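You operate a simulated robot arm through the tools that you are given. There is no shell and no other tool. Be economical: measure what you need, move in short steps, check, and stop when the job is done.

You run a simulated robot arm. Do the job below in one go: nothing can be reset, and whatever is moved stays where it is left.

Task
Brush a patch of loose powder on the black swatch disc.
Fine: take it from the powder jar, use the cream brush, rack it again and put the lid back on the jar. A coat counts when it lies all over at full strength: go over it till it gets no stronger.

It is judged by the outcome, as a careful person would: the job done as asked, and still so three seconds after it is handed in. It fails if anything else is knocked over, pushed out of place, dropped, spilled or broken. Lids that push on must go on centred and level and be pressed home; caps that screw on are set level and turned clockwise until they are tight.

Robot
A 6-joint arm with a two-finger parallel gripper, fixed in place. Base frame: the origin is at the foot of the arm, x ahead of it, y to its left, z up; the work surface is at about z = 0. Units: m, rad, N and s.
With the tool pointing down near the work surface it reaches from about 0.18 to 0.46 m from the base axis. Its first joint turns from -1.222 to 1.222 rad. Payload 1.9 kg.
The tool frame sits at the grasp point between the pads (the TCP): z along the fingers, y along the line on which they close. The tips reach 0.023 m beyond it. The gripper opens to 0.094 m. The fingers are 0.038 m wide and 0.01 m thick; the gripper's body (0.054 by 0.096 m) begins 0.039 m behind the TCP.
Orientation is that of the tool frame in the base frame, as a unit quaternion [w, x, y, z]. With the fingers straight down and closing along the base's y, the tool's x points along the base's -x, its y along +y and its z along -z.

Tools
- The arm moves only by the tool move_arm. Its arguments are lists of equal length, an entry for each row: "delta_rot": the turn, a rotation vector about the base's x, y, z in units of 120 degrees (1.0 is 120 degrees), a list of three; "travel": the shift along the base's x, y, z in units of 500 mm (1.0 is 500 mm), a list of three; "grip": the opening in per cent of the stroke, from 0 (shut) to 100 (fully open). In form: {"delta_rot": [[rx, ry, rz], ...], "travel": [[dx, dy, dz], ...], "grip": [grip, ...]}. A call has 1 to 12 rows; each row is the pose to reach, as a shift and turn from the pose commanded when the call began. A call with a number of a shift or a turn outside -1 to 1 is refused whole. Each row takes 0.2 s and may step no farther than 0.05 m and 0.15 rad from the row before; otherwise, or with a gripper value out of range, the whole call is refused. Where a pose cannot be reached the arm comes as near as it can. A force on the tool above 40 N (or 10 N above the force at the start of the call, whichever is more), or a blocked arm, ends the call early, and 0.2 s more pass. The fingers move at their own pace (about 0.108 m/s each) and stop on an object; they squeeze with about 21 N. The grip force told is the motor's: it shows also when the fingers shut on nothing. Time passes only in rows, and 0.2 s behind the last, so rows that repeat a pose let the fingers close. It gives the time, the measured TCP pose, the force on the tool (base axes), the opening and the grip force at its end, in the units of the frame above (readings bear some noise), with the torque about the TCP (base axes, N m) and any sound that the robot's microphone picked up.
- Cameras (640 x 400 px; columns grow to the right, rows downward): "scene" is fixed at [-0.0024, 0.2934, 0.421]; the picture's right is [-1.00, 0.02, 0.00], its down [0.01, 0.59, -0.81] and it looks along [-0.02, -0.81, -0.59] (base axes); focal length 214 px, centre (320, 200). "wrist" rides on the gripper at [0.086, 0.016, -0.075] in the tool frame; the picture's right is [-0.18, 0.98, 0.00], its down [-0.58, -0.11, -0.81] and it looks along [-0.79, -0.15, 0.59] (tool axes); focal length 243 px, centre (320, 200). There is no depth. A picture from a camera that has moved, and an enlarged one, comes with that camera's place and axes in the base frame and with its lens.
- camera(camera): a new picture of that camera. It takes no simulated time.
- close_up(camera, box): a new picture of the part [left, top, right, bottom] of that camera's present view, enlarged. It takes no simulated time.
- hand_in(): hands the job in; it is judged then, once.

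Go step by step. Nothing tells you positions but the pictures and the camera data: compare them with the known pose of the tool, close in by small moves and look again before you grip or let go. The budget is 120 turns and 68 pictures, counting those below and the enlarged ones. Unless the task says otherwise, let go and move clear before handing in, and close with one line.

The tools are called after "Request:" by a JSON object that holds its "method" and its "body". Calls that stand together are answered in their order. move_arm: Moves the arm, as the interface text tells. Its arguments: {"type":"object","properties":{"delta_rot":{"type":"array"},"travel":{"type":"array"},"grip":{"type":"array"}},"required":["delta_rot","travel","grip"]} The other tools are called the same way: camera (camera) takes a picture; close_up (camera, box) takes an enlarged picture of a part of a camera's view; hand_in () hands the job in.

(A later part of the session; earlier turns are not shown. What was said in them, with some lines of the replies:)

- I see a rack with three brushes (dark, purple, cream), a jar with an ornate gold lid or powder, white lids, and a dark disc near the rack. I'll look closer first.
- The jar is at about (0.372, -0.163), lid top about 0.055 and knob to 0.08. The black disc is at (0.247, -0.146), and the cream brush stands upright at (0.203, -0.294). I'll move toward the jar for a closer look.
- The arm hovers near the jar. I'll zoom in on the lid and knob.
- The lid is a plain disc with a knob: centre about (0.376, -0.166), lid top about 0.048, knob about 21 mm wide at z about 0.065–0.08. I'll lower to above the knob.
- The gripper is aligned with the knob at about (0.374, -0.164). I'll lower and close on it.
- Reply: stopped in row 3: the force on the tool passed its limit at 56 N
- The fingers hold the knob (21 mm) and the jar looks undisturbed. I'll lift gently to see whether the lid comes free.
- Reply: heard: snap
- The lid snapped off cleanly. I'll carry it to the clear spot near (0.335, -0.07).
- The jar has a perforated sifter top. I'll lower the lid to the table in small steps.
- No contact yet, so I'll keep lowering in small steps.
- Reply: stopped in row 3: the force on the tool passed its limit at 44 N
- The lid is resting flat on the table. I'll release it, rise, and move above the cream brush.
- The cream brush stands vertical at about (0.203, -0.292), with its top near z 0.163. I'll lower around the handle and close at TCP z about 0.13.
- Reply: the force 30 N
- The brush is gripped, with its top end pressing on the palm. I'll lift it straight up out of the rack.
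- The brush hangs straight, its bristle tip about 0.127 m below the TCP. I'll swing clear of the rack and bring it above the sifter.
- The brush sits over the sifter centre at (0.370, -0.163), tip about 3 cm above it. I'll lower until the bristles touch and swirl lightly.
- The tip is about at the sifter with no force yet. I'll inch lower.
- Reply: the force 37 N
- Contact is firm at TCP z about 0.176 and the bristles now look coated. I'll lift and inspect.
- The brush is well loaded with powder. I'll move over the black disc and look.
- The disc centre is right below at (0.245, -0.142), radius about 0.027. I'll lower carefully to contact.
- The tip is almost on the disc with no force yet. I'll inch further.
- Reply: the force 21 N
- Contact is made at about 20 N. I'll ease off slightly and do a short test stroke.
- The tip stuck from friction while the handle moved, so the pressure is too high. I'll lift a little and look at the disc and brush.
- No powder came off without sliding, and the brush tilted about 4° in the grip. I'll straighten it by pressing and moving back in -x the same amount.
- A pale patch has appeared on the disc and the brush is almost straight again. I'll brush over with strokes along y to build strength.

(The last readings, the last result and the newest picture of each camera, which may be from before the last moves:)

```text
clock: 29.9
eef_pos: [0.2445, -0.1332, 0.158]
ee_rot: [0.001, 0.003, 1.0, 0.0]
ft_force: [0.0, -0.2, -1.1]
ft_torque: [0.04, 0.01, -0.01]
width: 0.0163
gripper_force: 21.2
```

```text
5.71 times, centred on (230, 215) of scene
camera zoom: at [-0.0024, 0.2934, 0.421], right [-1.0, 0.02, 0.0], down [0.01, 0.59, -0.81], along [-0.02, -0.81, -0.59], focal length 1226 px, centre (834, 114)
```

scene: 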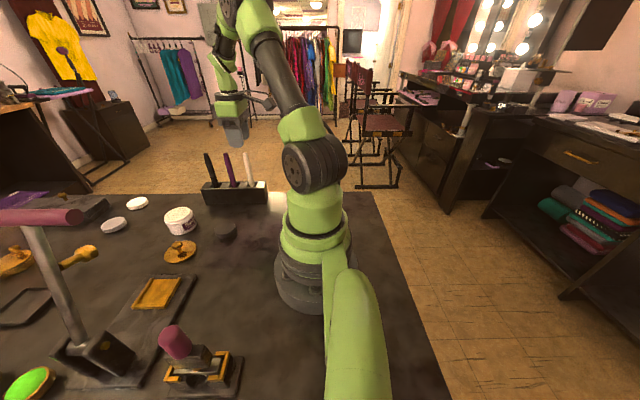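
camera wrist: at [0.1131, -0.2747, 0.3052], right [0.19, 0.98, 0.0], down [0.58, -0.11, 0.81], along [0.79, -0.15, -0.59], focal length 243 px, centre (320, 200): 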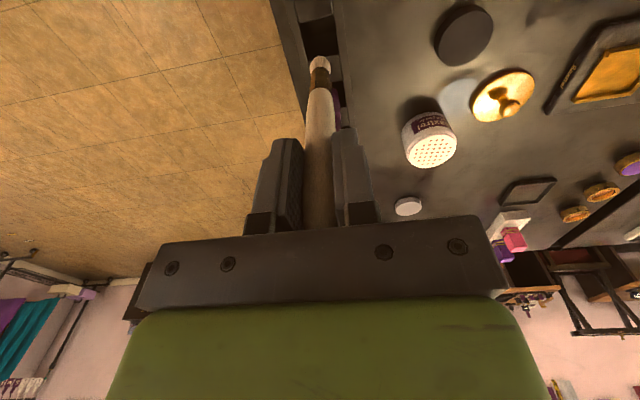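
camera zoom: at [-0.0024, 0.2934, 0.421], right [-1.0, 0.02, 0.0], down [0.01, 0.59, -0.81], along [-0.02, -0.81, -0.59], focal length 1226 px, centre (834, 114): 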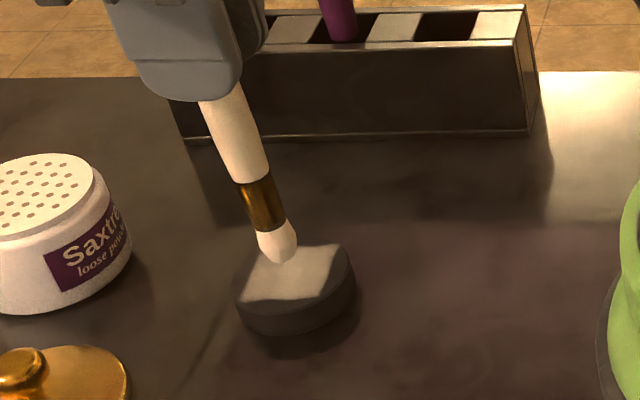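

The patch is a bit stronger. I'll do a longer back-and-forth stroke along y.

Request:
{"method": "move_arm", "body": {"delta_rot": [[0, 0, 0], [0, 0, 0], [0, 0, 0], [0, 0, 0], [0, 0, 0], [0, 0, 0], [0, 0, 0], [0, 0, 0], [0, 0, 0], [0, 0, 0], [0, 0, 0], [0, 0, 0]], "travel": [[0, 0, -0.03], [0, 0, -0.039], [0, -0.01, -0.039], [0, -0.02, -0.039], [0, -0.03, -0.039], [0, -0.04, -0.039], [0, -0.03, -0.039], [0, -0.02, -0.039], [0, -0.01, -0.039], [0, 0, -0.039], [0, 0, -0.034], [0, 0, 0]], "grip": [5, 5, 5, 5, 5, 5, 5, 5, 5, 5, 5, 5]}}

Request:
{"method": "close_up", "body": {"camera": "wrist", "box": [240, 0, 400, 120]}}

```text
clock: 32.5
eef_pos: [0.2452, -0.1329, 0.1605]
ee_rot: [0.001, 0.002, 1.0, 0.001]
ft_force: [0.5, 0.0, -0.6]
ft_torque: [-0.02, -0.03, -0.01]
width: 0.0162
gripper_force: 20.5
```

```text
3.33 times, centred on (320, 60) of wrist
camera zoom: at [0.1601, -0.1147, 0.2357], right [0.19, 0.98, 0.0], down [0.58, -0.11, 0.81], along [0.79, -0.15, -0.59], focal length 809 px, centre (320, 667)
```

zoom: 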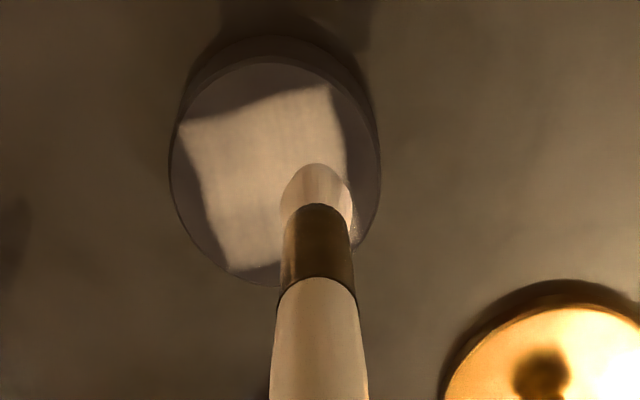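

I'll go back to the jar to reload and look at the disc unobstructed on the way.

Request:
{"method": "move_arm", "body": {"delta_rot": [[0, 0, 0], [0, 0, 0], [0, 0, 0], [0, 0, 0], [0, 0, 0], [0, 0, 0]], "travel": [[0, 0, 0.06], [0.05, -0.01, 0.1], [0.12, -0.03, 0.1], [0.19, -0.05, 0.1], [0.252, -0.063, 0.1], [0.252, -0.063, 0.06]], "grip": [5, 5, 5, 5, 5, 5]}}

Request:
{"method": "close_up", "body": {"camera": "scene", "box": [150, 170, 270, 250]}}

Request:
{"method": "close_up", "body": {"camera": "wrist", "box": [240, 0, 400, 120]}}

```text
clock: 33.9
eef_pos: [0.3707, -0.1645, 0.1899]
ee_rot: [0.002, 0.003, 1.0, 0.001]
ft_force: [0.1, -0.5, 0.3]
ft_torque: [0.01, 0.02, 0.08]
width: 0.0165
gripper_force: 21.3
```

```text
5.00 times, centred on (210, 210) of scene
camera zoom: at [-0.0024, 0.2934, 0.421], right [-1.0, 0.02, 0.0], down [0.01, 0.59, -0.81], along [-0.02, -0.81, -0.59], focal length 1072 px, centre (870, 150)
```

zoom: 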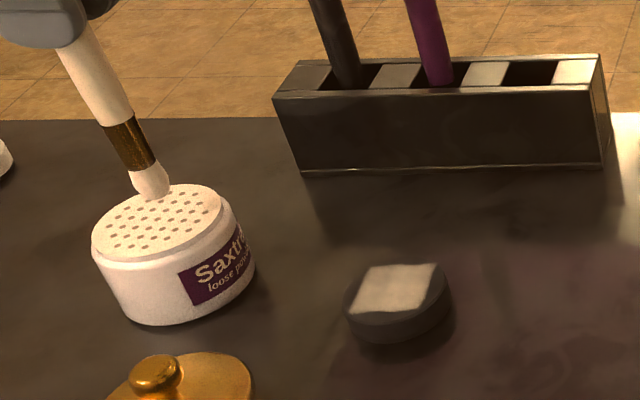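

```text
3.33 times, centred on (320, 60) of wrist
camera zoom: at [0.2847, -0.1477, 0.2652], right [0.19, 0.98, 0.0], down [0.58, -0.11, 0.81], along [0.79, -0.15, -0.59], focal length 809 px, centre (320, 667)
```

zoom: 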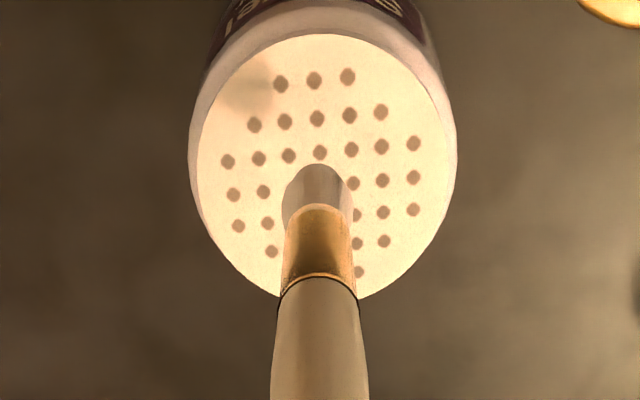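

The brush still has powder; I'll reload lightly anyway, then resume.

Request:
{"method": "move_arm", "body": {"delta_rot": [[0, 0, 0], [0, 0, 0], [0, 0, 0], [0, 0, 0], [0, 0, 0], [0, 0, 0]], "travel": [[0, 0, -0.02], [0, 0, -0.027], [0, 0, -0.029], [0, 0, -0.029], [0, 0, -0.02], [0, 0, 0.04]], "grip": [5, 5, 5, 5, 5, 5]}}

Request:
{"method": "close_up", "body": {"camera": "scene", "box": [150, 170, 270, 250]}}

```text
clock: 35.3
eef_pos: [0.3708, -0.1621, 0.2082]
ee_rot: [0.002, 0.003, 1.0, 0.001]
ft_force: [-0.3, 0.4, 0.1]
ft_torque: [0.0, -0.01, -0.01]
width: 0.0165
gripper_force: 20.8
```

```text
5.00 times, centred on (210, 210) of scene
camera zoom: at [-0.0024, 0.2934, 0.421], right [-1.0, 0.02, 0.0], down [0.01, 0.59, -0.81], along [-0.02, -0.81, -0.59], focal length 1072 px, centre (870, 150)
```

zoom: 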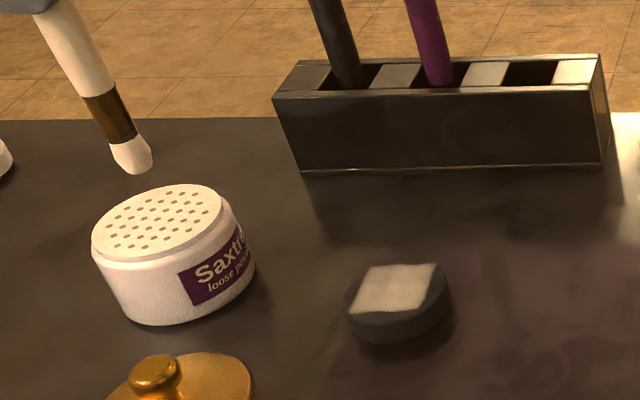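

Reloaded. Returning over the disc and making y strokes at the centre, then to either side.

Request:
{"method": "move_arm", "body": {"delta_rot": [[0, 0, 0], [0, 0, 0], [0, 0, 0], [0, 0, 0], [0, 0, 0]], "travel": [[-0.07, 0.01, 0], [-0.14, 0.02, 0], [-0.21, 0.03, 0], [-0.244, 0.063, -0.02], [-0.244, 0.063, -0.1]], "grip": [5, 5, 5, 5, 5]}}

Request:
{"method": "move_arm", "body": {"delta_rot": [[0, 0, 0], [0, 0, 0], [0, 0, 0], [0, 0, 0], [0, 0, 0], [0, 0, 0], [0, 0, 0], [0, 0, 0], [0, 0, 0], [0, 0, 0], [0, 0, 0], [0, 0, 0]], "travel": [[0, 0, -0.03], [0, 0, -0.0395], [0, -0.013, -0.0395], [0, -0.026, -0.0395], [0, -0.039, -0.0395], [0, -0.052, -0.0395], [0, -0.039, -0.0395], [0, -0.026, -0.0395], [0, -0.013, -0.0395], [0, 0, -0.0395], [0, 0, -0.034], [0, 0, 0]], "grip": [5, 5, 5, 5, 5, 5, 5, 5, 5, 5, 5, 5]}}

Request:
{"method": "close_up", "body": {"camera": "wrist", "box": [240, 0, 400, 120]}}

Request:
{"method": "close_up", "body": {"camera": "scene", "box": [150, 170, 270, 250]}}

```text
clock: 36.5
eef_pos: [0.2517, -0.1295, 0.1577]
ee_rot: [0.001, 0.002, 1.0, -0.001]
ft_force: [0.5, 0.0, -0.4]
ft_torque: [-0.02, -0.01, -0.02]
width: 0.0166
gripper_force: 21.2
```

```text
clock: 39.1
eef_pos: [0.2474, -0.1303, 0.1627]
ee_rot: [0.001, 0.003, 1.0, 0.001]
ft_force: [0.1, 0.8, 0.5]
ft_torque: [0.03, -0.02, -0.01]
width: 0.0162
gripper_force: 21.4
```

```text
3.33 times, centred on (320, 60) of wrist
camera zoom: at [0.1622, -0.1144, 0.2379], right [0.19, 0.98, 0.0], down [0.58, -0.11, 0.81], along [0.79, -0.15, -0.59], focal length 809 px, centre (320, 667)
```

zoom: 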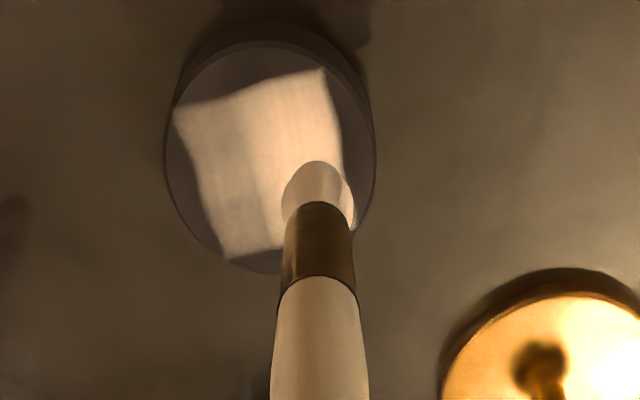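

```text
5.00 times, centred on (210, 210) of scene
camera zoom: at [-0.0024, 0.2934, 0.421], right [-1.0, 0.02, 0.0], down [0.01, 0.59, -0.81], along [-0.02, -0.81, -0.59], focal length 1072 px, centre (870, 150)
```

zoom: 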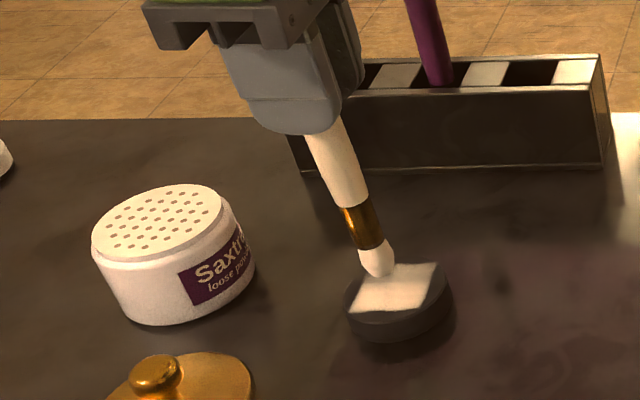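

The right two-thirds is now stronger, while a strip on the -y side is weaker. I'll stroke over that side.

Request:
{"method": "move_arm", "body": {"delta_rot": [[0, 0, 0], [0, 0, 0], [0, 0, 0], [0, 0, 0], [0, 0, 0], [0, 0, 0], [0, 0, 0], [0, 0, 0], [0, 0, 0], [0, 0, 0], [0, 0, 0], [0, 0, 0]], "travel": [[0, -0.03, -0.03], [0, -0.03, -0.0395], [0, -0.04, -0.0395], [0, -0.05, -0.0395], [0, -0.06, -0.0395], [0, -0.07, -0.0395], [0, -0.06, -0.0395], [0, -0.05, -0.0395], [0, -0.04, -0.0395], [0, -0.03, -0.0395], [0, -0.02, -0.034], [0, 0, 0]], "grip": [5, 5, 5, 5, 5, 5, 5, 5, 5, 5, 5, 5]}}

Request:
{"method": "close_up", "body": {"camera": "wrist", "box": [240, 0, 400, 120]}}

```text
clock: 41.7
eef_pos: [0.2485, -0.1292, 0.1605]
ee_rot: [0.002, 0.003, 1.0, 0.001]
ft_force: [0.5, -0.1, 0.3]
ft_torque: [0.01, -0.04, -0.01]
width: 0.0163
gripper_force: 20.7
```

```text
3.33 times, centred on (320, 60) of wrist
camera zoom: at [0.1636, -0.1135, 0.2355], right [0.19, 0.98, 0.0], down [0.58, -0.11, 0.81], along [0.79, -0.15, -0.59], focal length 809 px, centre (320, 667)
```

zoom: 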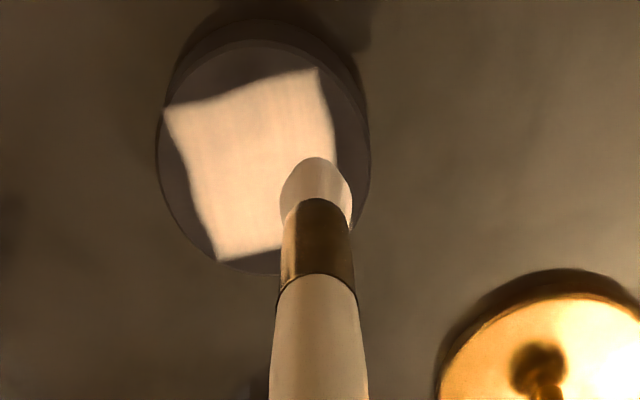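

The coat is now uniform. I'll reload and make another full pass to check whether it gets any stronger.

Request:
{"method": "move_arm", "body": {"delta_rot": [[0, 0, 0], [0, 0, 0], [0, 0, 0], [0, 0, 0], [0, 0, 0], [0, 0, 0], [0, 0, 0], [0, 0, 0], [0, 0, 0], [0, 0, 0], [0, 0, 0]], "travel": [[0, 0, 0.06], [0.05, -0.01, 0.1], [0.12, -0.03, 0.1], [0.19, -0.05, 0.1], [0.244, -0.063, 0.1], [0.244, -0.063, 0.05], [0.244, -0.063, 0.033], [0.244, -0.063, 0.03], [0.244, -0.063, 0.03], [0.244, -0.063, 0.04], [0.244, -0.063, 0.1]], "grip": [5, 5, 5, 5, 5, 5, 5, 5, 5, 5, 5]}}

Request:
{"method": "close_up", "body": {"camera": "scene", "box": [150, 170, 270, 250]}}

Request:
{"method": "move_arm", "body": {"delta_rot": [[0, 0, 0], [0, 0, 0], [0, 0, 0], [0, 0, 0], [0, 0, 0]], "travel": [[-0.07, 0.01, 0], [-0.14, 0.02, 0], [-0.21, 0.03, 0], [-0.248, 0.063, -0.02], [-0.248, 0.073, -0.1]], "grip": [5, 5, 5, 5, 5]}}

Request:
{"method": "move_arm", "body": {"delta_rot": [[0, 0, 0], [0, 0, 0], [0, 0, 0], [0, 0, 0], [0, 0, 0], [0, 0, 0], [0, 0, 0], [0, 0, 0], [0, 0, 0], [0, 0, 0], [0, 0, 0], [0, 0, 0]], "travel": [[0, 0, -0.03], [0, 0, -0.0395], [0, -0.016, -0.0395], [0, -0.032, -0.0395], [0, -0.048, -0.0395], [0, -0.064, -0.0395], [0, -0.08, -0.0395], [0, -0.06, -0.0395], [0, -0.04, -0.0395], [0, -0.02, -0.0395], [0, 0, -0.0395], [0, 0, 0]], "grip": [5, 5, 5, 5, 5, 5, 5, 5, 5, 5, 5, 5]}}

Request:
{"method": "close_up", "body": {"camera": "wrist", "box": [240, 0, 400, 120]}}

```text
clock: 44.1
eef_pos: [0.3702, -0.1638, 0.2089]
ee_rot: [0.002, 0.002, 1.0, 0.001]
ft_force: [0.3, -0.1, -0.2]
ft_torque: [0.02, 0.03, 0.0]
width: 0.0164
gripper_force: 20.6
```

```text
5.00 times, centred on (210, 210) of scene
camera zoom: at [-0.0024, 0.2934, 0.421], right [-1.0, 0.02, 0.0], down [0.01, 0.59, -0.81], along [-0.02, -0.81, -0.59], focal length 1072 px, centre (870, 150)
```

zoom: 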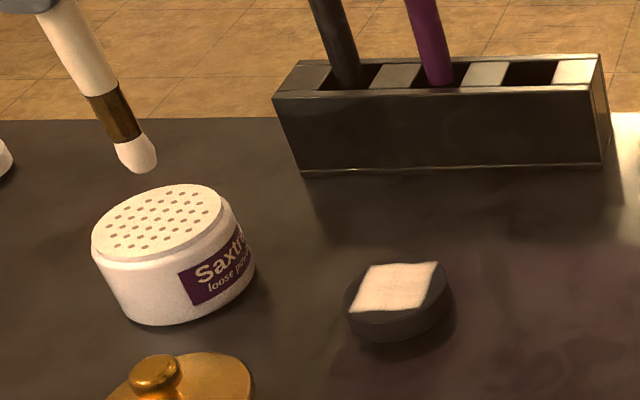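

```text
clock: 45.3
eef_pos: [0.2461, -0.1239, 0.1615]
ee_rot: [0.003, 0.002, 1.0, -0.001]
ft_force: [-0.9, 0.6, -0.5]
ft_torque: [0.01, -0.02, -0.01]
width: 0.0162
gripper_force: 20.9
```

```text
clock: 47.9
eef_pos: [0.2468, -0.1262, 0.1582]
ee_rot: [-0.001, 0.003, 1.0, 0.001]
ft_force: [0.0, -0.9, 0.9]
ft_torque: [0.01, -0.04, 0.0]
width: 0.0165
gripper_force: 21.9
```

```text
3.33 times, centred on (320, 60) of wrist
camera zoom: at [0.1614, -0.1098, 0.2336], right [0.19, 0.98, 0.0], down [0.58, -0.11, 0.81], along [0.79, -0.15, -0.59], focal length 809 px, centre (320, 667)
```

zoom: 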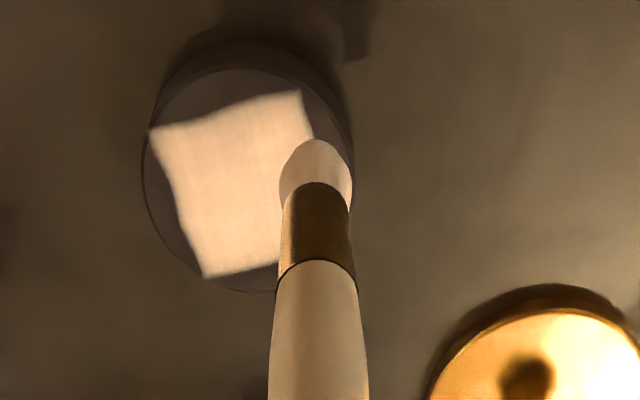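

The strength looks unchanged now, so it appears saturated. The brush has tilted again slightly toward -x; I'll straighten it with one more press-and-drag in -x, which also adds another pass.

Request:
{"method": "move_arm", "body": {"delta_rot": [[0, 0, 0], [0, 0, 0], [0, 0, 0], [0, 0, 0], [0, 0, 0], [0, 0, 0], [0, 0, 0], [0, 0, 0], [0, 0, 0]], "travel": [[0.016, -0.034, -0.03], [0.016, -0.034, -0.041], [0.01, -0.034, -0.041], [0.004, -0.034, -0.041], [-0.002, -0.034, -0.041], [-0.008, -0.034, -0.041], [-0.012, -0.034, -0.041], [-0.012, -0.034, -0.034], [-0.012, -0.034, 0]], "grip": [5, 5, 5, 5, 5, 5, 5, 5, 5]}}

Request:
{"method": "move_arm", "body": {"delta_rot": [[0, 0, 0], [0, 0, 0], [0, 0, 0], [0, 0, 0]], "travel": [[0, 0, 0.05], [0, 0, 0.11], [-0.02, -0.08, 0.16], [-0.06, -0.14, 0.18]], "grip": [5, 5, 5, 5]}}

Request:
{"method": "close_up", "body": {"camera": "wrist", "box": [240, 0, 400, 120]}}

Request:
{"method": "close_up", "body": {"camera": "scene", "box": [190, 100, 290, 250]}}

```text
clock: 49.3
eef_pos: [0.2446, -0.144, 0.1404]
ee_rot: [0.003, 0.003, 1.0, -0.001]
ft_force: [-2.0, 3.9, 18.6]
ft_torque: [0.51, 0.15, 0.01]
width: 0.0165
gripper_force: 21.4
stopped in row 7: the force on the tool passed its limit at 41 N (the readings are from after the stop); the commanded pose is now the measured one
```

```text
clock: 50.3
eef_pos: [0.214, -0.216, 0.2325]
ee_rot: [0.003, 0.001, 1.0, -0.001]
ft_force: [-0.4, -0.5, -0.1]
ft_torque: [-0.03, -0.02, -0.01]
width: 0.0165
gripper_force: 21.4
```

```text
3.33 times, centred on (320, 60) of wrist
camera zoom: at [0.1279, -0.1981, 0.3059], right [0.19, 0.98, 0.0], down [0.58, -0.11, 0.81], along [0.8, -0.15, -0.59], focal length 809 px, centre (320, 667)
```

zoom: 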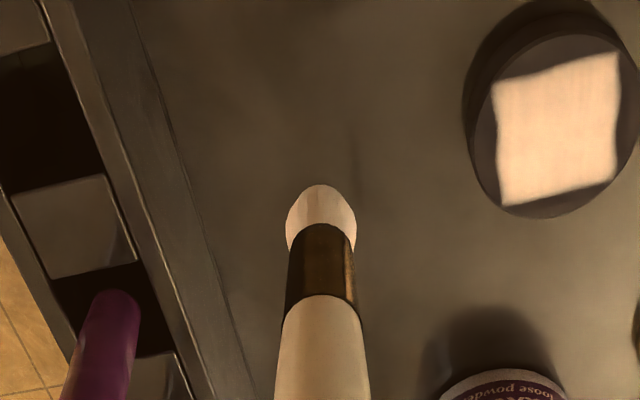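

```text
2.67 times, centred on (240, 175) of scene
camera zoom: at [-0.0024, 0.2934, 0.421], right [-1.0, 0.02, 0.0], down [0.01, 0.59, -0.81], along [-0.02, -0.81, -0.59], focal length 572 px, centre (533, 267)
```

zoom: 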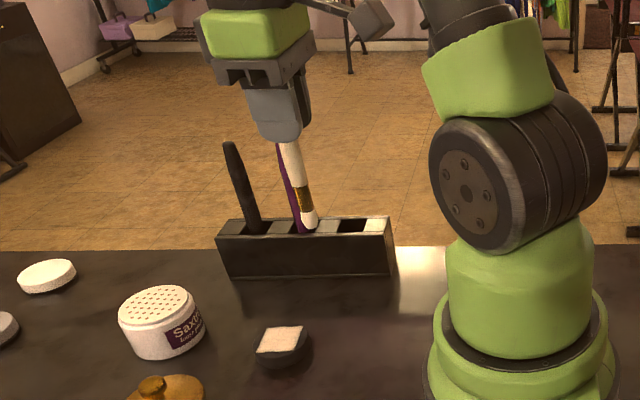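

The brush is straight again and the patch looks uniform. I'll zoom on the patch, make one confirming pass, and compare from the same pose.

Request:
{"method": "close_up", "body": {"camera": "wrist", "box": [350, 0, 414, 60]}}

Request:
{"method": "move_arm", "body": {"delta_rot": [[0, 0, 0], [0, 0, 0], [0, 0, 0], [0, 0, 0]], "travel": [[0.02, 0.06, -0.02], [0.06, 0.12, -0.07], [0.064, 0.176, -0.12], [0.064, 0.176, -0.15]], "grip": [5, 5, 5, 5]}}

```text
6.67 times, centred on (382, 30) of wrist
camera zoom: at [0.1279, -0.1981, 0.3059], right [0.19, 0.98, 0.0], down [0.58, -0.11, 0.81], along [0.8, -0.15, -0.59], focal length 1618 px, centre (-93, 1333)
```

zoom: 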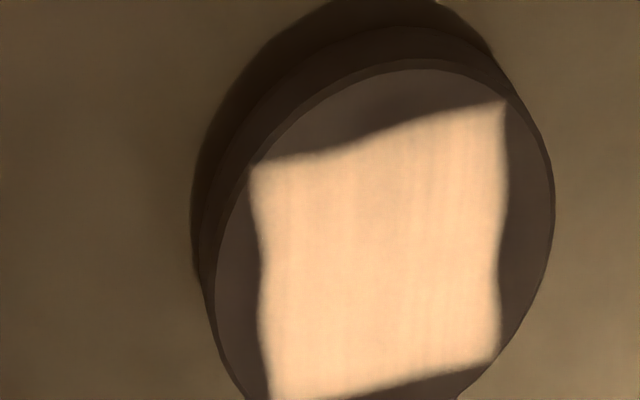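

```text
clock: 51.3
eef_pos: [0.2434, -0.1259, 0.1542]
ee_rot: [0.003, 0.002, 1.0, 0.0]
ft_force: [0.8, -0.4, 0.1]
ft_torque: [-0.01, -0.03, 0.0]
width: 0.0164
gripper_force: 20.8
```

Request:
{"method": "move_arm", "body": {"delta_rot": [[0, 0, 0], [0, 0, 0], [0, 0, 0], [0, 0, 0], [0, 0, 0], [0, 0, 0], [0, 0, 0], [0, 0, 0], [0, 0, 0], [0, 0, 0], [0, 0, 0], [0, 0, 0]], "travel": [[0, 0, -0.02], [0, 0, -0.0294], [0, -0.016, -0.0294], [0, -0.032, -0.0294], [0, -0.048, -0.0294], [0, -0.064, -0.0294], [0, -0.076, -0.0294], [0, -0.06, -0.0294], [0, -0.04, -0.0294], [0, -0.02, -0.0294], [0, 0, -0.0294], [0, 0, 0]], "grip": [5, 5, 5, 5, 5, 5, 5, 5, 5, 5, 5, 5]}}

Request:
{"method": "move_arm", "body": {"delta_rot": [[0, 0, 0], [0, 0, 0], [0, 0, 0], [0, 0, 0]], "travel": [[0, 0, 0.03], [-0.004, -0.056, 0.08], [-0.044, -0.116, 0.13], [-0.064, -0.176, 0.15]], "grip": [5, 5, 5, 5]}}

Request:
{"method": "close_up", "body": {"camera": "wrist", "box": [350, 0, 414, 60]}}

Request:
{"method": "camera", "body": {"camera": "wrist"}}

```text
clock: 53.9
eef_pos: [0.2464, -0.1252, 0.1538]
ee_rot: [0.002, 0.002, 1.0, 0.001]
ft_force: [0.1, -0.1, -0.1]
ft_torque: [0.0, 0.0, 0.01]
width: 0.0165
gripper_force: 20.6
```

```text
clock: 54.9
eef_pos: [0.2114, -0.2162, 0.2302]
ee_rot: [0.004, 0.002, 1.0, -0.001]
ft_force: [0.3, -0.2, -0.2]
ft_torque: [0.0, 0.0, 0.03]
width: 0.0162
gripper_force: 21.2
```

```text
6.67 times, centred on (382, 30) of wrist
camera zoom: at [0.1248, -0.1996, 0.3053], right [0.19, 0.98, 0.0], down [0.58, -0.11, 0.81], along [0.8, -0.15, -0.59], focal length 1618 px, centre (-93, 1333)
```

zoom: 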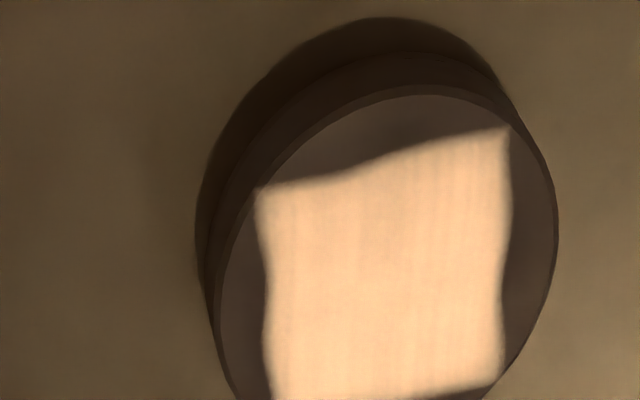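

```text
14 pictures are left
camera wrist: at [0.1248, -0.1996, 0.3053], right [0.19, 0.98, 0.0], down [0.58, -0.11, 0.81], along [0.8, -0.15, -0.59], focal length 243 px, centre (320, 200)
```

wrist: 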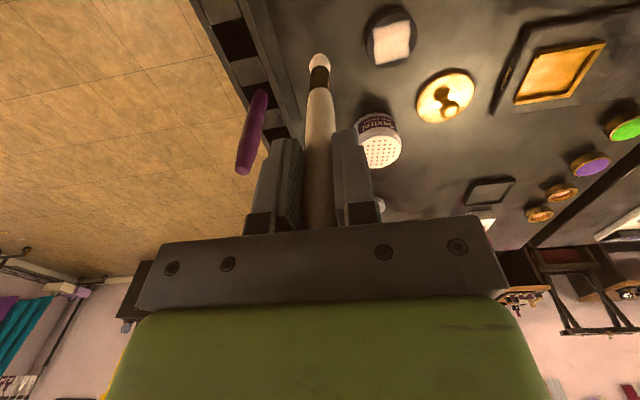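

The strength is unchanged, so the coat is full. The brush is still straight; I'll move it above its slot at (0.200, -0.292).

Request:
{"method": "move_arm", "body": {"delta_rot": [[0, 0, 0], [0, 0, 0], [0, 0, 0]], "travel": [[-0.024, -0.06, 0], [-0.024, -0.152, 0], [-0.024, -0.152, -0.04]], "grip": [5, 5, 5]}}

Request:
{"method": "close_up", "body": {"camera": "scene", "box": [195, 120, 275, 210]}}

Request:
{"method": "close_up", "body": {"camera": "wrist", "box": [240, 0, 400, 120]}}

```text
clock: 55.7
eef_pos: [0.2022, -0.289, 0.2101]
ee_rot: [0.003, 0.002, 1.0, -0.001]
ft_force: [1.0, 0.3, -0.2]
ft_torque: [0.05, 0.02, 0.01]
width: 0.0161
gripper_force: 20.9
```

```text
4.44 times, centred on (235, 165) of scene
camera zoom: at [-0.0024, 0.2934, 0.421], right [-1.0, 0.02, 0.0], down [0.01, 0.59, -0.81], along [-0.02, -0.81, -0.59], focal length 953 px, centre (698, 356)
```

zoom: 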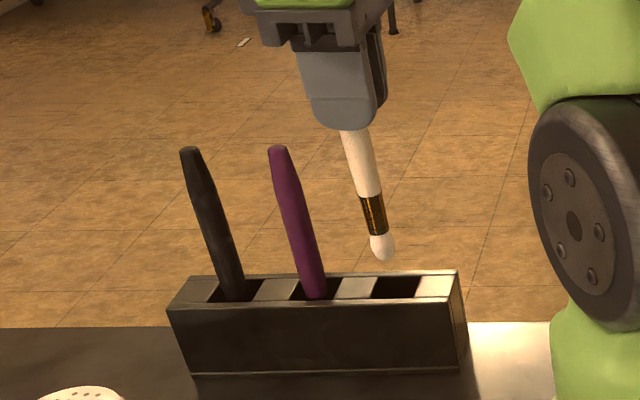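

```text
3.33 times, centred on (320, 60) of wrist
camera zoom: at [0.1163, -0.2735, 0.2848], right [0.19, 0.98, 0.0], down [0.57, -0.11, 0.81], along [0.8, -0.15, -0.59], focal length 809 px, centre (320, 667)
```

zoom: 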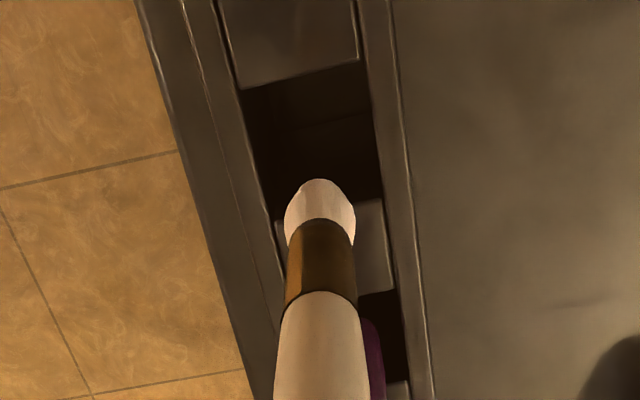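

The brush is centred over its slot. I'll lower it in.

Request:
{"method": "move_arm", "body": {"delta_rot": [[0, 0, 0], [0, 0, 0], [0, 0, 0], [0, 0, 0], [0, 0, 0]], "travel": [[-0.002, -0.004, -0.04], [-0.002, -0.004, -0.08], [-0.002, -0.004, -0.12], [-0.002, -0.004, -0.146], [-0.002, -0.004, -0.152]], "grip": [5, 5, 5, 5, 5]}}

Request:
{"method": "close_up", "body": {"camera": "scene", "box": [195, 120, 275, 210]}}

```text
clock: 56.9
eef_pos: [0.2017, -0.2933, 0.1351]
ee_rot: [0.004, 0.002, 1.0, 0.0]
ft_force: [-0.3, -0.3, -0.4]
ft_torque: [0.02, -0.01, -0.01]
width: 0.0164
gripper_force: 21.3
```

```text
4.44 times, centred on (235, 165) of scene
camera zoom: at [-0.0024, 0.2934, 0.421], right [-1.0, 0.02, 0.0], down [0.01, 0.59, -0.81], along [-0.02, -0.81, -0.59], focal length 953 px, centre (698, 356)
```

zoom: 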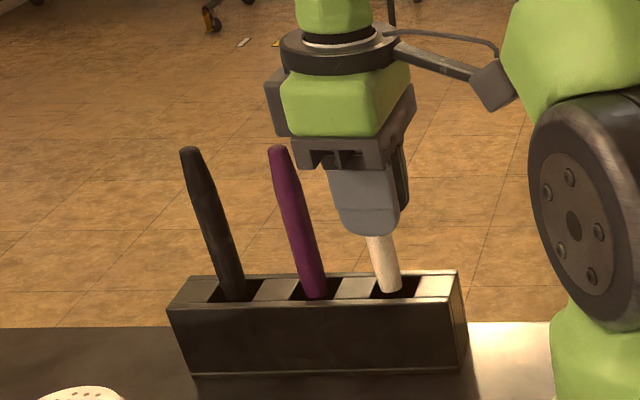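

It is inside the slot with no contact yet, so I'll inch down to the floor.

Request:
{"method": "move_arm", "body": {"delta_rot": [[0, 0, 0], [0, 0, 0]], "travel": [[0, 0, -0.003], [0, 0, -0.005]], "grip": [5, 5]}}

Request:
{"method": "move_arm", "body": {"delta_rot": [[0, 0, 0], [0, 0, 0]], "travel": [[0, 0, -0.002], [0, 0, -0.004]], "grip": [5, 5]}}

```text
clock: 57.5
eef_pos: [0.201, -0.293, 0.131]
ee_rot: [0.004, 0.002, 1.0, -0.001]
ft_force: [-0.5, 1.1, 3.0]
ft_torque: [0.09, 0.03, -0.01]
width: 0.0165
gripper_force: 20.8
```

```text
clock: 58.1
eef_pos: [0.2019, -0.2936, 0.1298]
ee_rot: [0.005, 0.002, 1.0, -0.002]
ft_force: [-2.2, 3.2, 35.9]
ft_torque: [0.45, 0.17, -0.03]
width: 0.0162
gripper_force: 20.4
```

The brush is seated on the floor. I'll ease off, open, and rise.

Request:
{"method": "move_arm", "body": {"delta_rot": [[0, 0, 0], [0, 0, 0], [0, 0, 0], [0, 0, 0], [0, 0, 0], [0, 0, 0], [0, 0, 0], [0, 0, 0]], "travel": [[0, 0, 0.003], [0, 0, 0.003], [0, 0, 0.003], [0, 0, 0.003], [0, 0, 0.03], [0, 0, 0.08], [0, 0, 0.14], [0, 0, 0.2]], "grip": [5, 22, 35, 50, 50, 50, 50, 50]}}

Request:
{"method": "close_up", "body": {"camera": "scene", "box": [140, 120, 300, 270]}}

```text
clock: 59.9
eef_pos: [0.2025, -0.2936, 0.2304]
ee_rot: [0.004, 0.003, 1.0, -0.001]
ft_force: [0.1, 0.0, 0.3]
ft_torque: [0.01, -0.03, 0.01]
width: 0.0471
gripper_force: 0.1
```

```text
2.67 times, centred on (220, 195) of scene
camera zoom: at [-0.0024, 0.2934, 0.421], right [-1.0, 0.02, 0.0], down [0.01, 0.59, -0.81], along [-0.02, -0.81, -0.59], focal length 572 px, centre (587, 213)
```

zoom: 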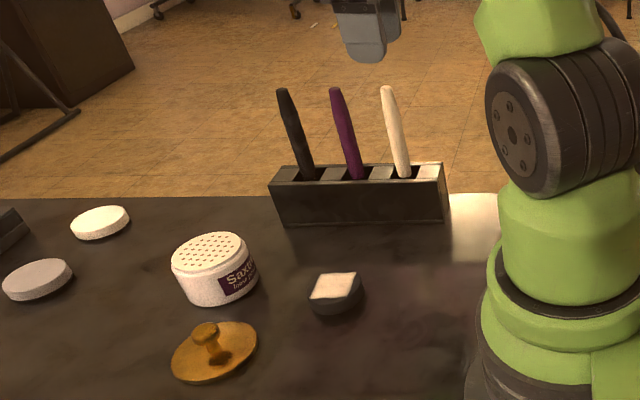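

The brush is racked upright. Next I'll fetch the lid at (0.336, -0.070).

Request:
{"method": "move_arm", "body": {"delta_rot": [[0, 0, 0], [0, 0, 0], [0, 0, 0], [0, 0, 0], [0, 0, 0], [0, 0, 0], [0, 0, 0], [0, 0, 0], [0, 0, 0]], "travel": [[0.03, 0.08, 0], [0.08, 0.15, 0], [0.13, 0.22, 0], [0.18, 0.29, 0], [0.23, 0.36, -0.02], [0.268, 0.42, -0.07], [0.268, 0.447, -0.14], [0.268, 0.447, -0.22], [0.268, 0.447, -0.27]], "grip": [50, 50, 50, 50, 50, 50, 50, 50, 50]}}

Request:
{"method": "close_up", "body": {"camera": "wrist", "box": [160, 0, 400, 180]}}

```text
clock: 61.9
eef_pos: [0.3383, -0.0683, 0.091]
ee_rot: [0.005, 0.002, 1.0, -0.001]
ft_force: [-0.1, -1.0, -0.3]
ft_torque: [0.0, 0.01, 0.01]
width: 0.0469
gripper_force: 0.1
```

```text
2.22 times, centred on (280, 90) of wrist
camera zoom: at [0.251, -0.0521, 0.166], right [0.19, 0.98, 0.0], down [0.57, -0.11, 0.81], along [0.8, -0.15, -0.58], focal length 539 px, centre (409, 444)
```

zoom: 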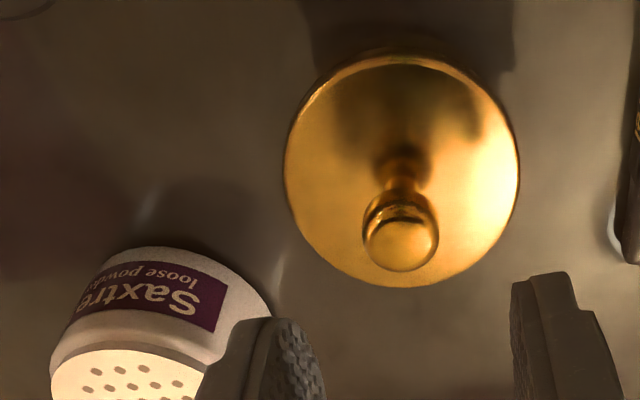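

The knob is nearly under the TCP, about 3 mm farther in x. I'll adjust and lower to just above the lid.

Request:
{"method": "move_arm", "body": {"delta_rot": [[0, 0, 0], [0, 0, 0], [0, 0, 0], [0, 0, 0]], "travel": [[0.005, -0.004, -0.05], [0.005, -0.004, -0.09], [0.005, -0.004, -0.108], [0.005, -0.004, -0.108]], "grip": [50, 50, 50, 50]}}

Request:
{"method": "close_up", "body": {"camera": "wrist", "box": [200, 0, 440, 180]}}

```text
clock: 62.9
eef_pos: [0.3386, -0.0722, 0.0382]
ee_rot: [0.003, 0.003, 1.0, -0.001]
ft_force: [0.2, 0.7, 1.2]
ft_torque: [0.0, -0.01, 0.03]
width: 0.0468
gripper_force: 0.1
```

```text
2.22 times, centred on (320, 90) of wrist
camera zoom: at [0.2526, -0.0542, 0.1137], right [0.19, 0.98, 0.0], down [0.57, -0.11, 0.81], along [0.8, -0.15, -0.59], focal length 539 px, centre (320, 444)
```

zoom: 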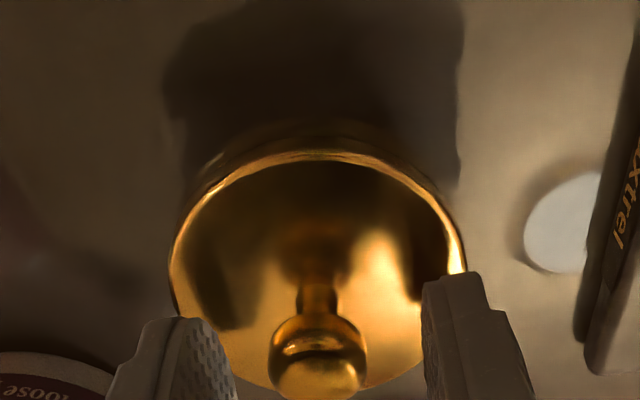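

The gripper straddles the knob. I'll lower 6 mm more, close, and lift.

Request:
{"method": "move_arm", "body": {"delta_rot": [[0, 0, 0], [0, 0, 0], [0, 0, 0], [0, 0, 0], [0, 0, 0]], "travel": [[0, 0, -0.006], [0, 0, -0.01], [0, 0, -0.01], [0, 0, -0.01], [0, 0, -0.01]], "grip": [50, 50, 5, 5, 5]}}

```text
clock: 64.1
eef_pos: [0.3394, -0.0714, 0.0348]
ee_rot: [0.004, 0.002, 1.0, -0.001]
ft_force: [-0.3, 0.1, -0.6]
ft_torque: [-0.02, 0.01, 0.02]
width: 0.0202
gripper_force: 21.0
```

I have the lid. I'll lift it and carry it above the jar.

Request:
{"method": "move_arm", "body": {"delta_rot": [[0, 0, 0], [0, 0, 0], [0, 0, 0], [0, 0, 0], [0, 0, 0], [0, 0, 0], [0, 0, 0], [0, 0, 0]], "travel": [[0, 0, 0.06], [0, 0, 0.14], [0, 0, 0.2], [0.02, -0.06, 0.2], [0.05, -0.12, 0.2], [0.07, -0.186, 0.2], [0.07, -0.186, 0.16], [0.07, -0.186, 0.13]], "grip": [5, 5, 5, 5, 5, 5, 5, 5]}}

Request:
{"method": "camera", "body": {"camera": "wrist"}}

Request:
{"method": "close_up", "body": {"camera": "scene", "box": [140, 170, 220, 240]}}

```text
clock: 65.9
eef_pos: [0.3738, -0.1631, 0.0987]
ee_rot: [0.004, 0.003, 1.0, -0.001]
ft_force: [0.4, -0.2, -0.4]
ft_torque: [0.02, -0.01, 0.03]
width: 0.0204
gripper_force: 20.3
```

```text
7 pictures are left
camera wrist: at [0.2875, -0.1479, 0.1742], right [0.19, 0.98, 0.0], down [0.57, -0.11, 0.81], along [0.8, -0.15, -0.59], focal length 243 px, centre (320, 200)
```

wrist: 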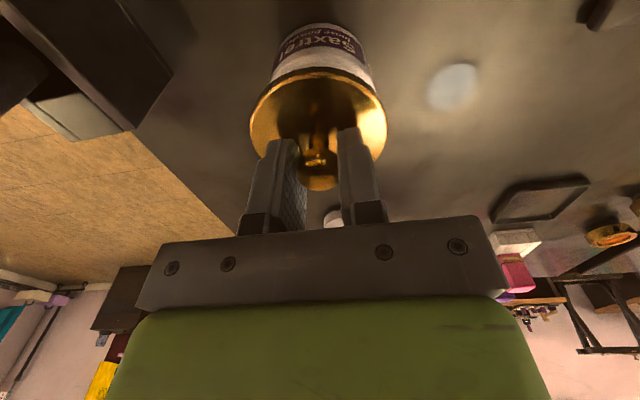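

```text
5.71 times, centred on (180, 205) of scene
camera zoom: at [-0.0024, 0.2934, 0.421], right [-1.0, 0.02, 0.0], down [0.01, 0.59, -0.81], along [-0.02, -0.81, -0.59], focal length 1226 px, centre (1120, 171)
```

zoom: 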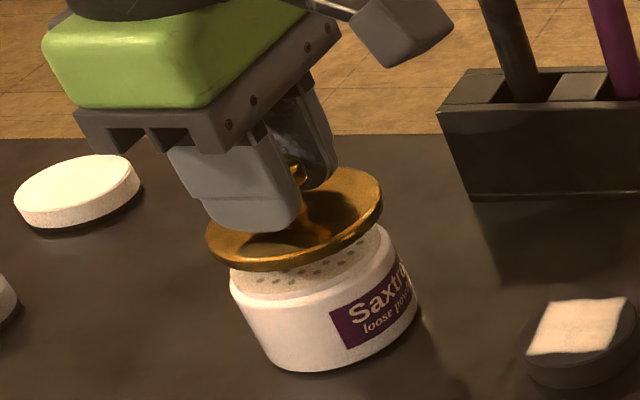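

Comparing pictures, the lid is centred over the jar to about 1 mm. I'll shift +1 mm in x and lower to contact.

Request:
{"method": "move_arm", "body": {"delta_rot": [[0, 0, 0], [0, 0, 0], [0, 0, 0]], "travel": [[0.0026, -0.0014, -0.006], [0.0026, -0.0014, -0.012], [0.0026, -0.0014, -0.016]], "grip": [5, 5, 5]}}

Request:
{"method": "move_arm", "body": {"delta_rot": [[0, 0, 0], [0, 0, 0]], "travel": [[0, 0, -0.003], [0, 0, -0.006]], "grip": [5, 5]}}

```text
clock: 66.7
eef_pos: [0.3753, -0.1657, 0.0917]
ee_rot: [0.004, 0.003, 1.0, 0.0]
ft_force: [-0.1, 0.7, -1.3]
ft_torque: [0.01, -0.02, 0.01]
width: 0.0204
gripper_force: 21.1
```

```text
clock: 67.3
eef_pos: [0.375, -0.1653, 0.0905]
ee_rot: [0.004, 0.002, 1.0, -0.001]
ft_force: [0.6, 0.3, -0.3]
ft_torque: [0.03, -0.01, -0.01]
width: 0.0202
gripper_force: 21.2
```

Request:
{"method": "move_arm", "body": {"delta_rot": [[0, 0, 0], [0, 0, 0]], "travel": [[0, 0, -0.003], [0, 0, -0.006]], "grip": [5, 5]}}

Request:
{"method": "close_up", "body": {"camera": "scene", "box": [140, 170, 220, 240]}}

```text
clock: 67.9
eef_pos: [0.3747, -0.1637, 0.0854]
ee_rot: [0.005, 0.002, 1.0, -0.001]
ft_force: [-0.7, 0.5, -0.1]
ft_torque: [0.01, -0.03, 0.0]
width: 0.02
gripper_force: 21.1
```

```text
5.71 times, centred on (180, 205) of scene
camera zoom: at [-0.0024, 0.2934, 0.421], right [-1.0, 0.02, 0.0], down [0.01, 0.59, -0.81], along [-0.02, -0.81, -0.59], focal length 1226 px, centre (1120, 171)
```

zoom: 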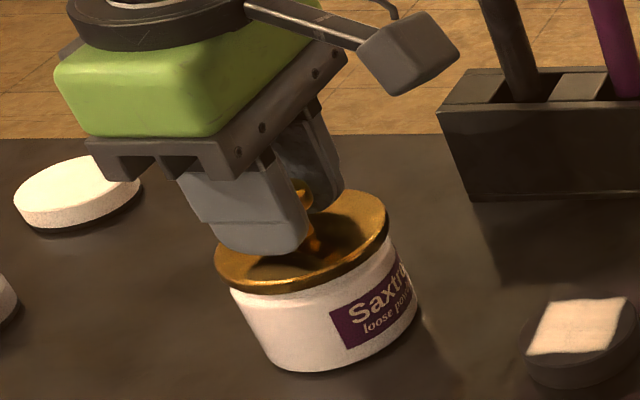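

The lid is centred and almost down. I'll press in small steps, listening for the snap.

Request:
{"method": "move_arm", "body": {"delta_rot": [[0, 0, 0], [0, 0, 0], [0, 0, 0]], "travel": [[0, 0, -0.002], [0, 0, -0.004], [0, 0, -0.006]], "grip": [5, 5, 5]}}

Request:
{"method": "move_arm", "body": {"delta_rot": [[0, 0, 0], [0, 0, 0], [0, 0, 0]], "travel": [[0, 0, -0.002], [0, 0, -0.004], [0, 0, -0.006]], "grip": [5, 5, 5]}}

```text
clock: 68.7
eef_pos: [0.3768, -0.1651, 0.0848]
ee_rot: [0.005, 0.003, 1.0, -0.001]
ft_force: [3.2, 2.8, 16.4]
ft_torque: [0.05, 0.38, -0.07]
width: 0.0205
gripper_force: 20.5
heard: snap
```

```text
clock: 69.5
eef_pos: [0.3763, -0.1644, 0.082]
ee_rot: [0.005, 0.003, 1.0, -0.001]
ft_force: [-0.5, 2.4, 5.7]
ft_torque: [0.0, 0.21, -0.02]
width: 0.0204
gripper_force: 20.9
stopped in row 3: the force on the tool passed its limit at 44 N (the readings are from after the stop); the commanded pose is now the measured one
```

It snapped on and took over 40 N. I'll release, rise and inspect.

Request:
{"method": "move_arm", "body": {"delta_rot": [[0, 0, 0], [0, 0, 0], [0, 0, 0], [0, 0, 0], [0, 0, 0], [0, 0, 0]], "travel": [[0, 0, 0.002], [0, 0, 0.002], [0, 0, 0.06], [0, 0, 0.14], [-0.06, 0, 0.22], [-0.14, 0.04, 0.28]], "grip": [50, 50, 50, 50, 50, 50]}}

Request:
{"method": "close_up", "body": {"camera": "scene", "box": [140, 180, 220, 240]}}

Request:
{"method": "camera", "body": {"camera": "scene"}}

```text
refused: row 6 steps farther than a row can; nothing moved
```

```text
6.67 times, centred on (180, 210) of scene
camera zoom: at [-0.0025, 0.2934, 0.421], right [-1.0, 0.02, 0.0], down [0.01, 0.59, -0.81], along [-0.02, -0.81, -0.59], focal length 1430 px, centre (1253, 133)
```

zoom: 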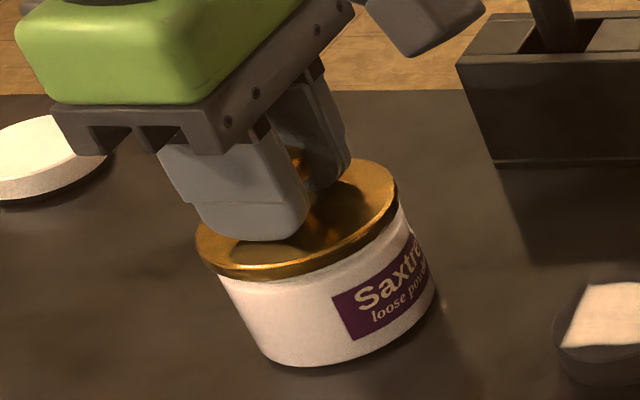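

```text
3 pictures are left
```

scene: 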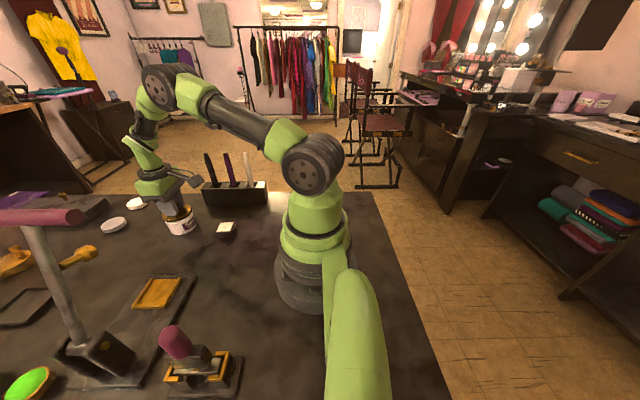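

The lid sits level and centred on the jar, and that release call was refused for one long step. I'll redo it with shorter steps.

Request:
{"method": "move_arm", "body": {"delta_rot": [[0, 0, 0], [0, 0, 0], [0, 0, 0], [0, 0, 0], [0, 0, 0], [0, 0, 0], [0, 0, 0]], "travel": [[0, 0, 0.002], [0, 0, 0.002], [0, 0, 0.06], [0, 0, 0.13], [0, 0, 0.2], [-0.05, 0.02, 0.24], [-0.1, 0.04, 0.28]], "grip": [50, 50, 50, 50, 50, 50, 50]}}

Request:
{"method": "close_up", "body": {"camera": "scene", "box": [150, 195, 214, 240]}}

```text
clock: 71.1
eef_pos: [0.3241, -0.1468, 0.2211]
ee_rot: [0.005, 0.002, 1.0, -0.001]
ft_force: [0.1, -0.1, -0.1]
ft_torque: [0.02, -0.02, 0.0]
width: 0.0472
gripper_force: 0.1
```

```text
8.89 times, centred on (182, 218) of scene
camera zoom: at [-0.0024, 0.2934, 0.421], right [-1.0, 0.02, 0.0], down [0.01, 0.59, -0.81], along [-0.02, -0.81, -0.59], focal length 1906 px, centre (1547, 44)
```

zoom: 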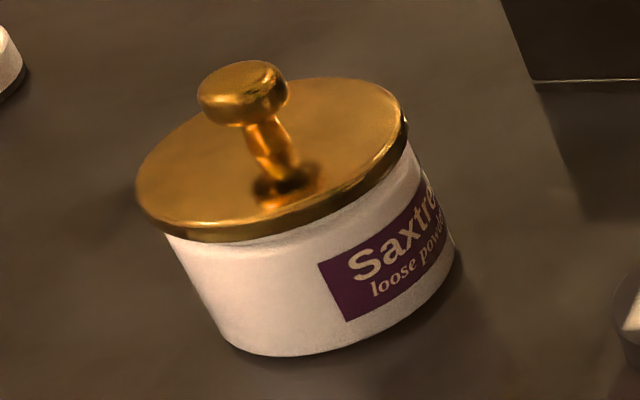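

The lid looks the same as at the start: level, centred and snapped home. The brush is racked, the disc is coated and the arm is clear, so I'm handing in.

Request:
{"method": "hand_in", "body": {}}

```text
The job is handed in.
```

I brushed a patch of loose powder onto the black disc until another pass made it no stronger. The patch is roughly square, so the rim of the disc is bare. The cream brush is back in its slot and the jar lid is snapped on level and centred; nothing else appears to have been moved.
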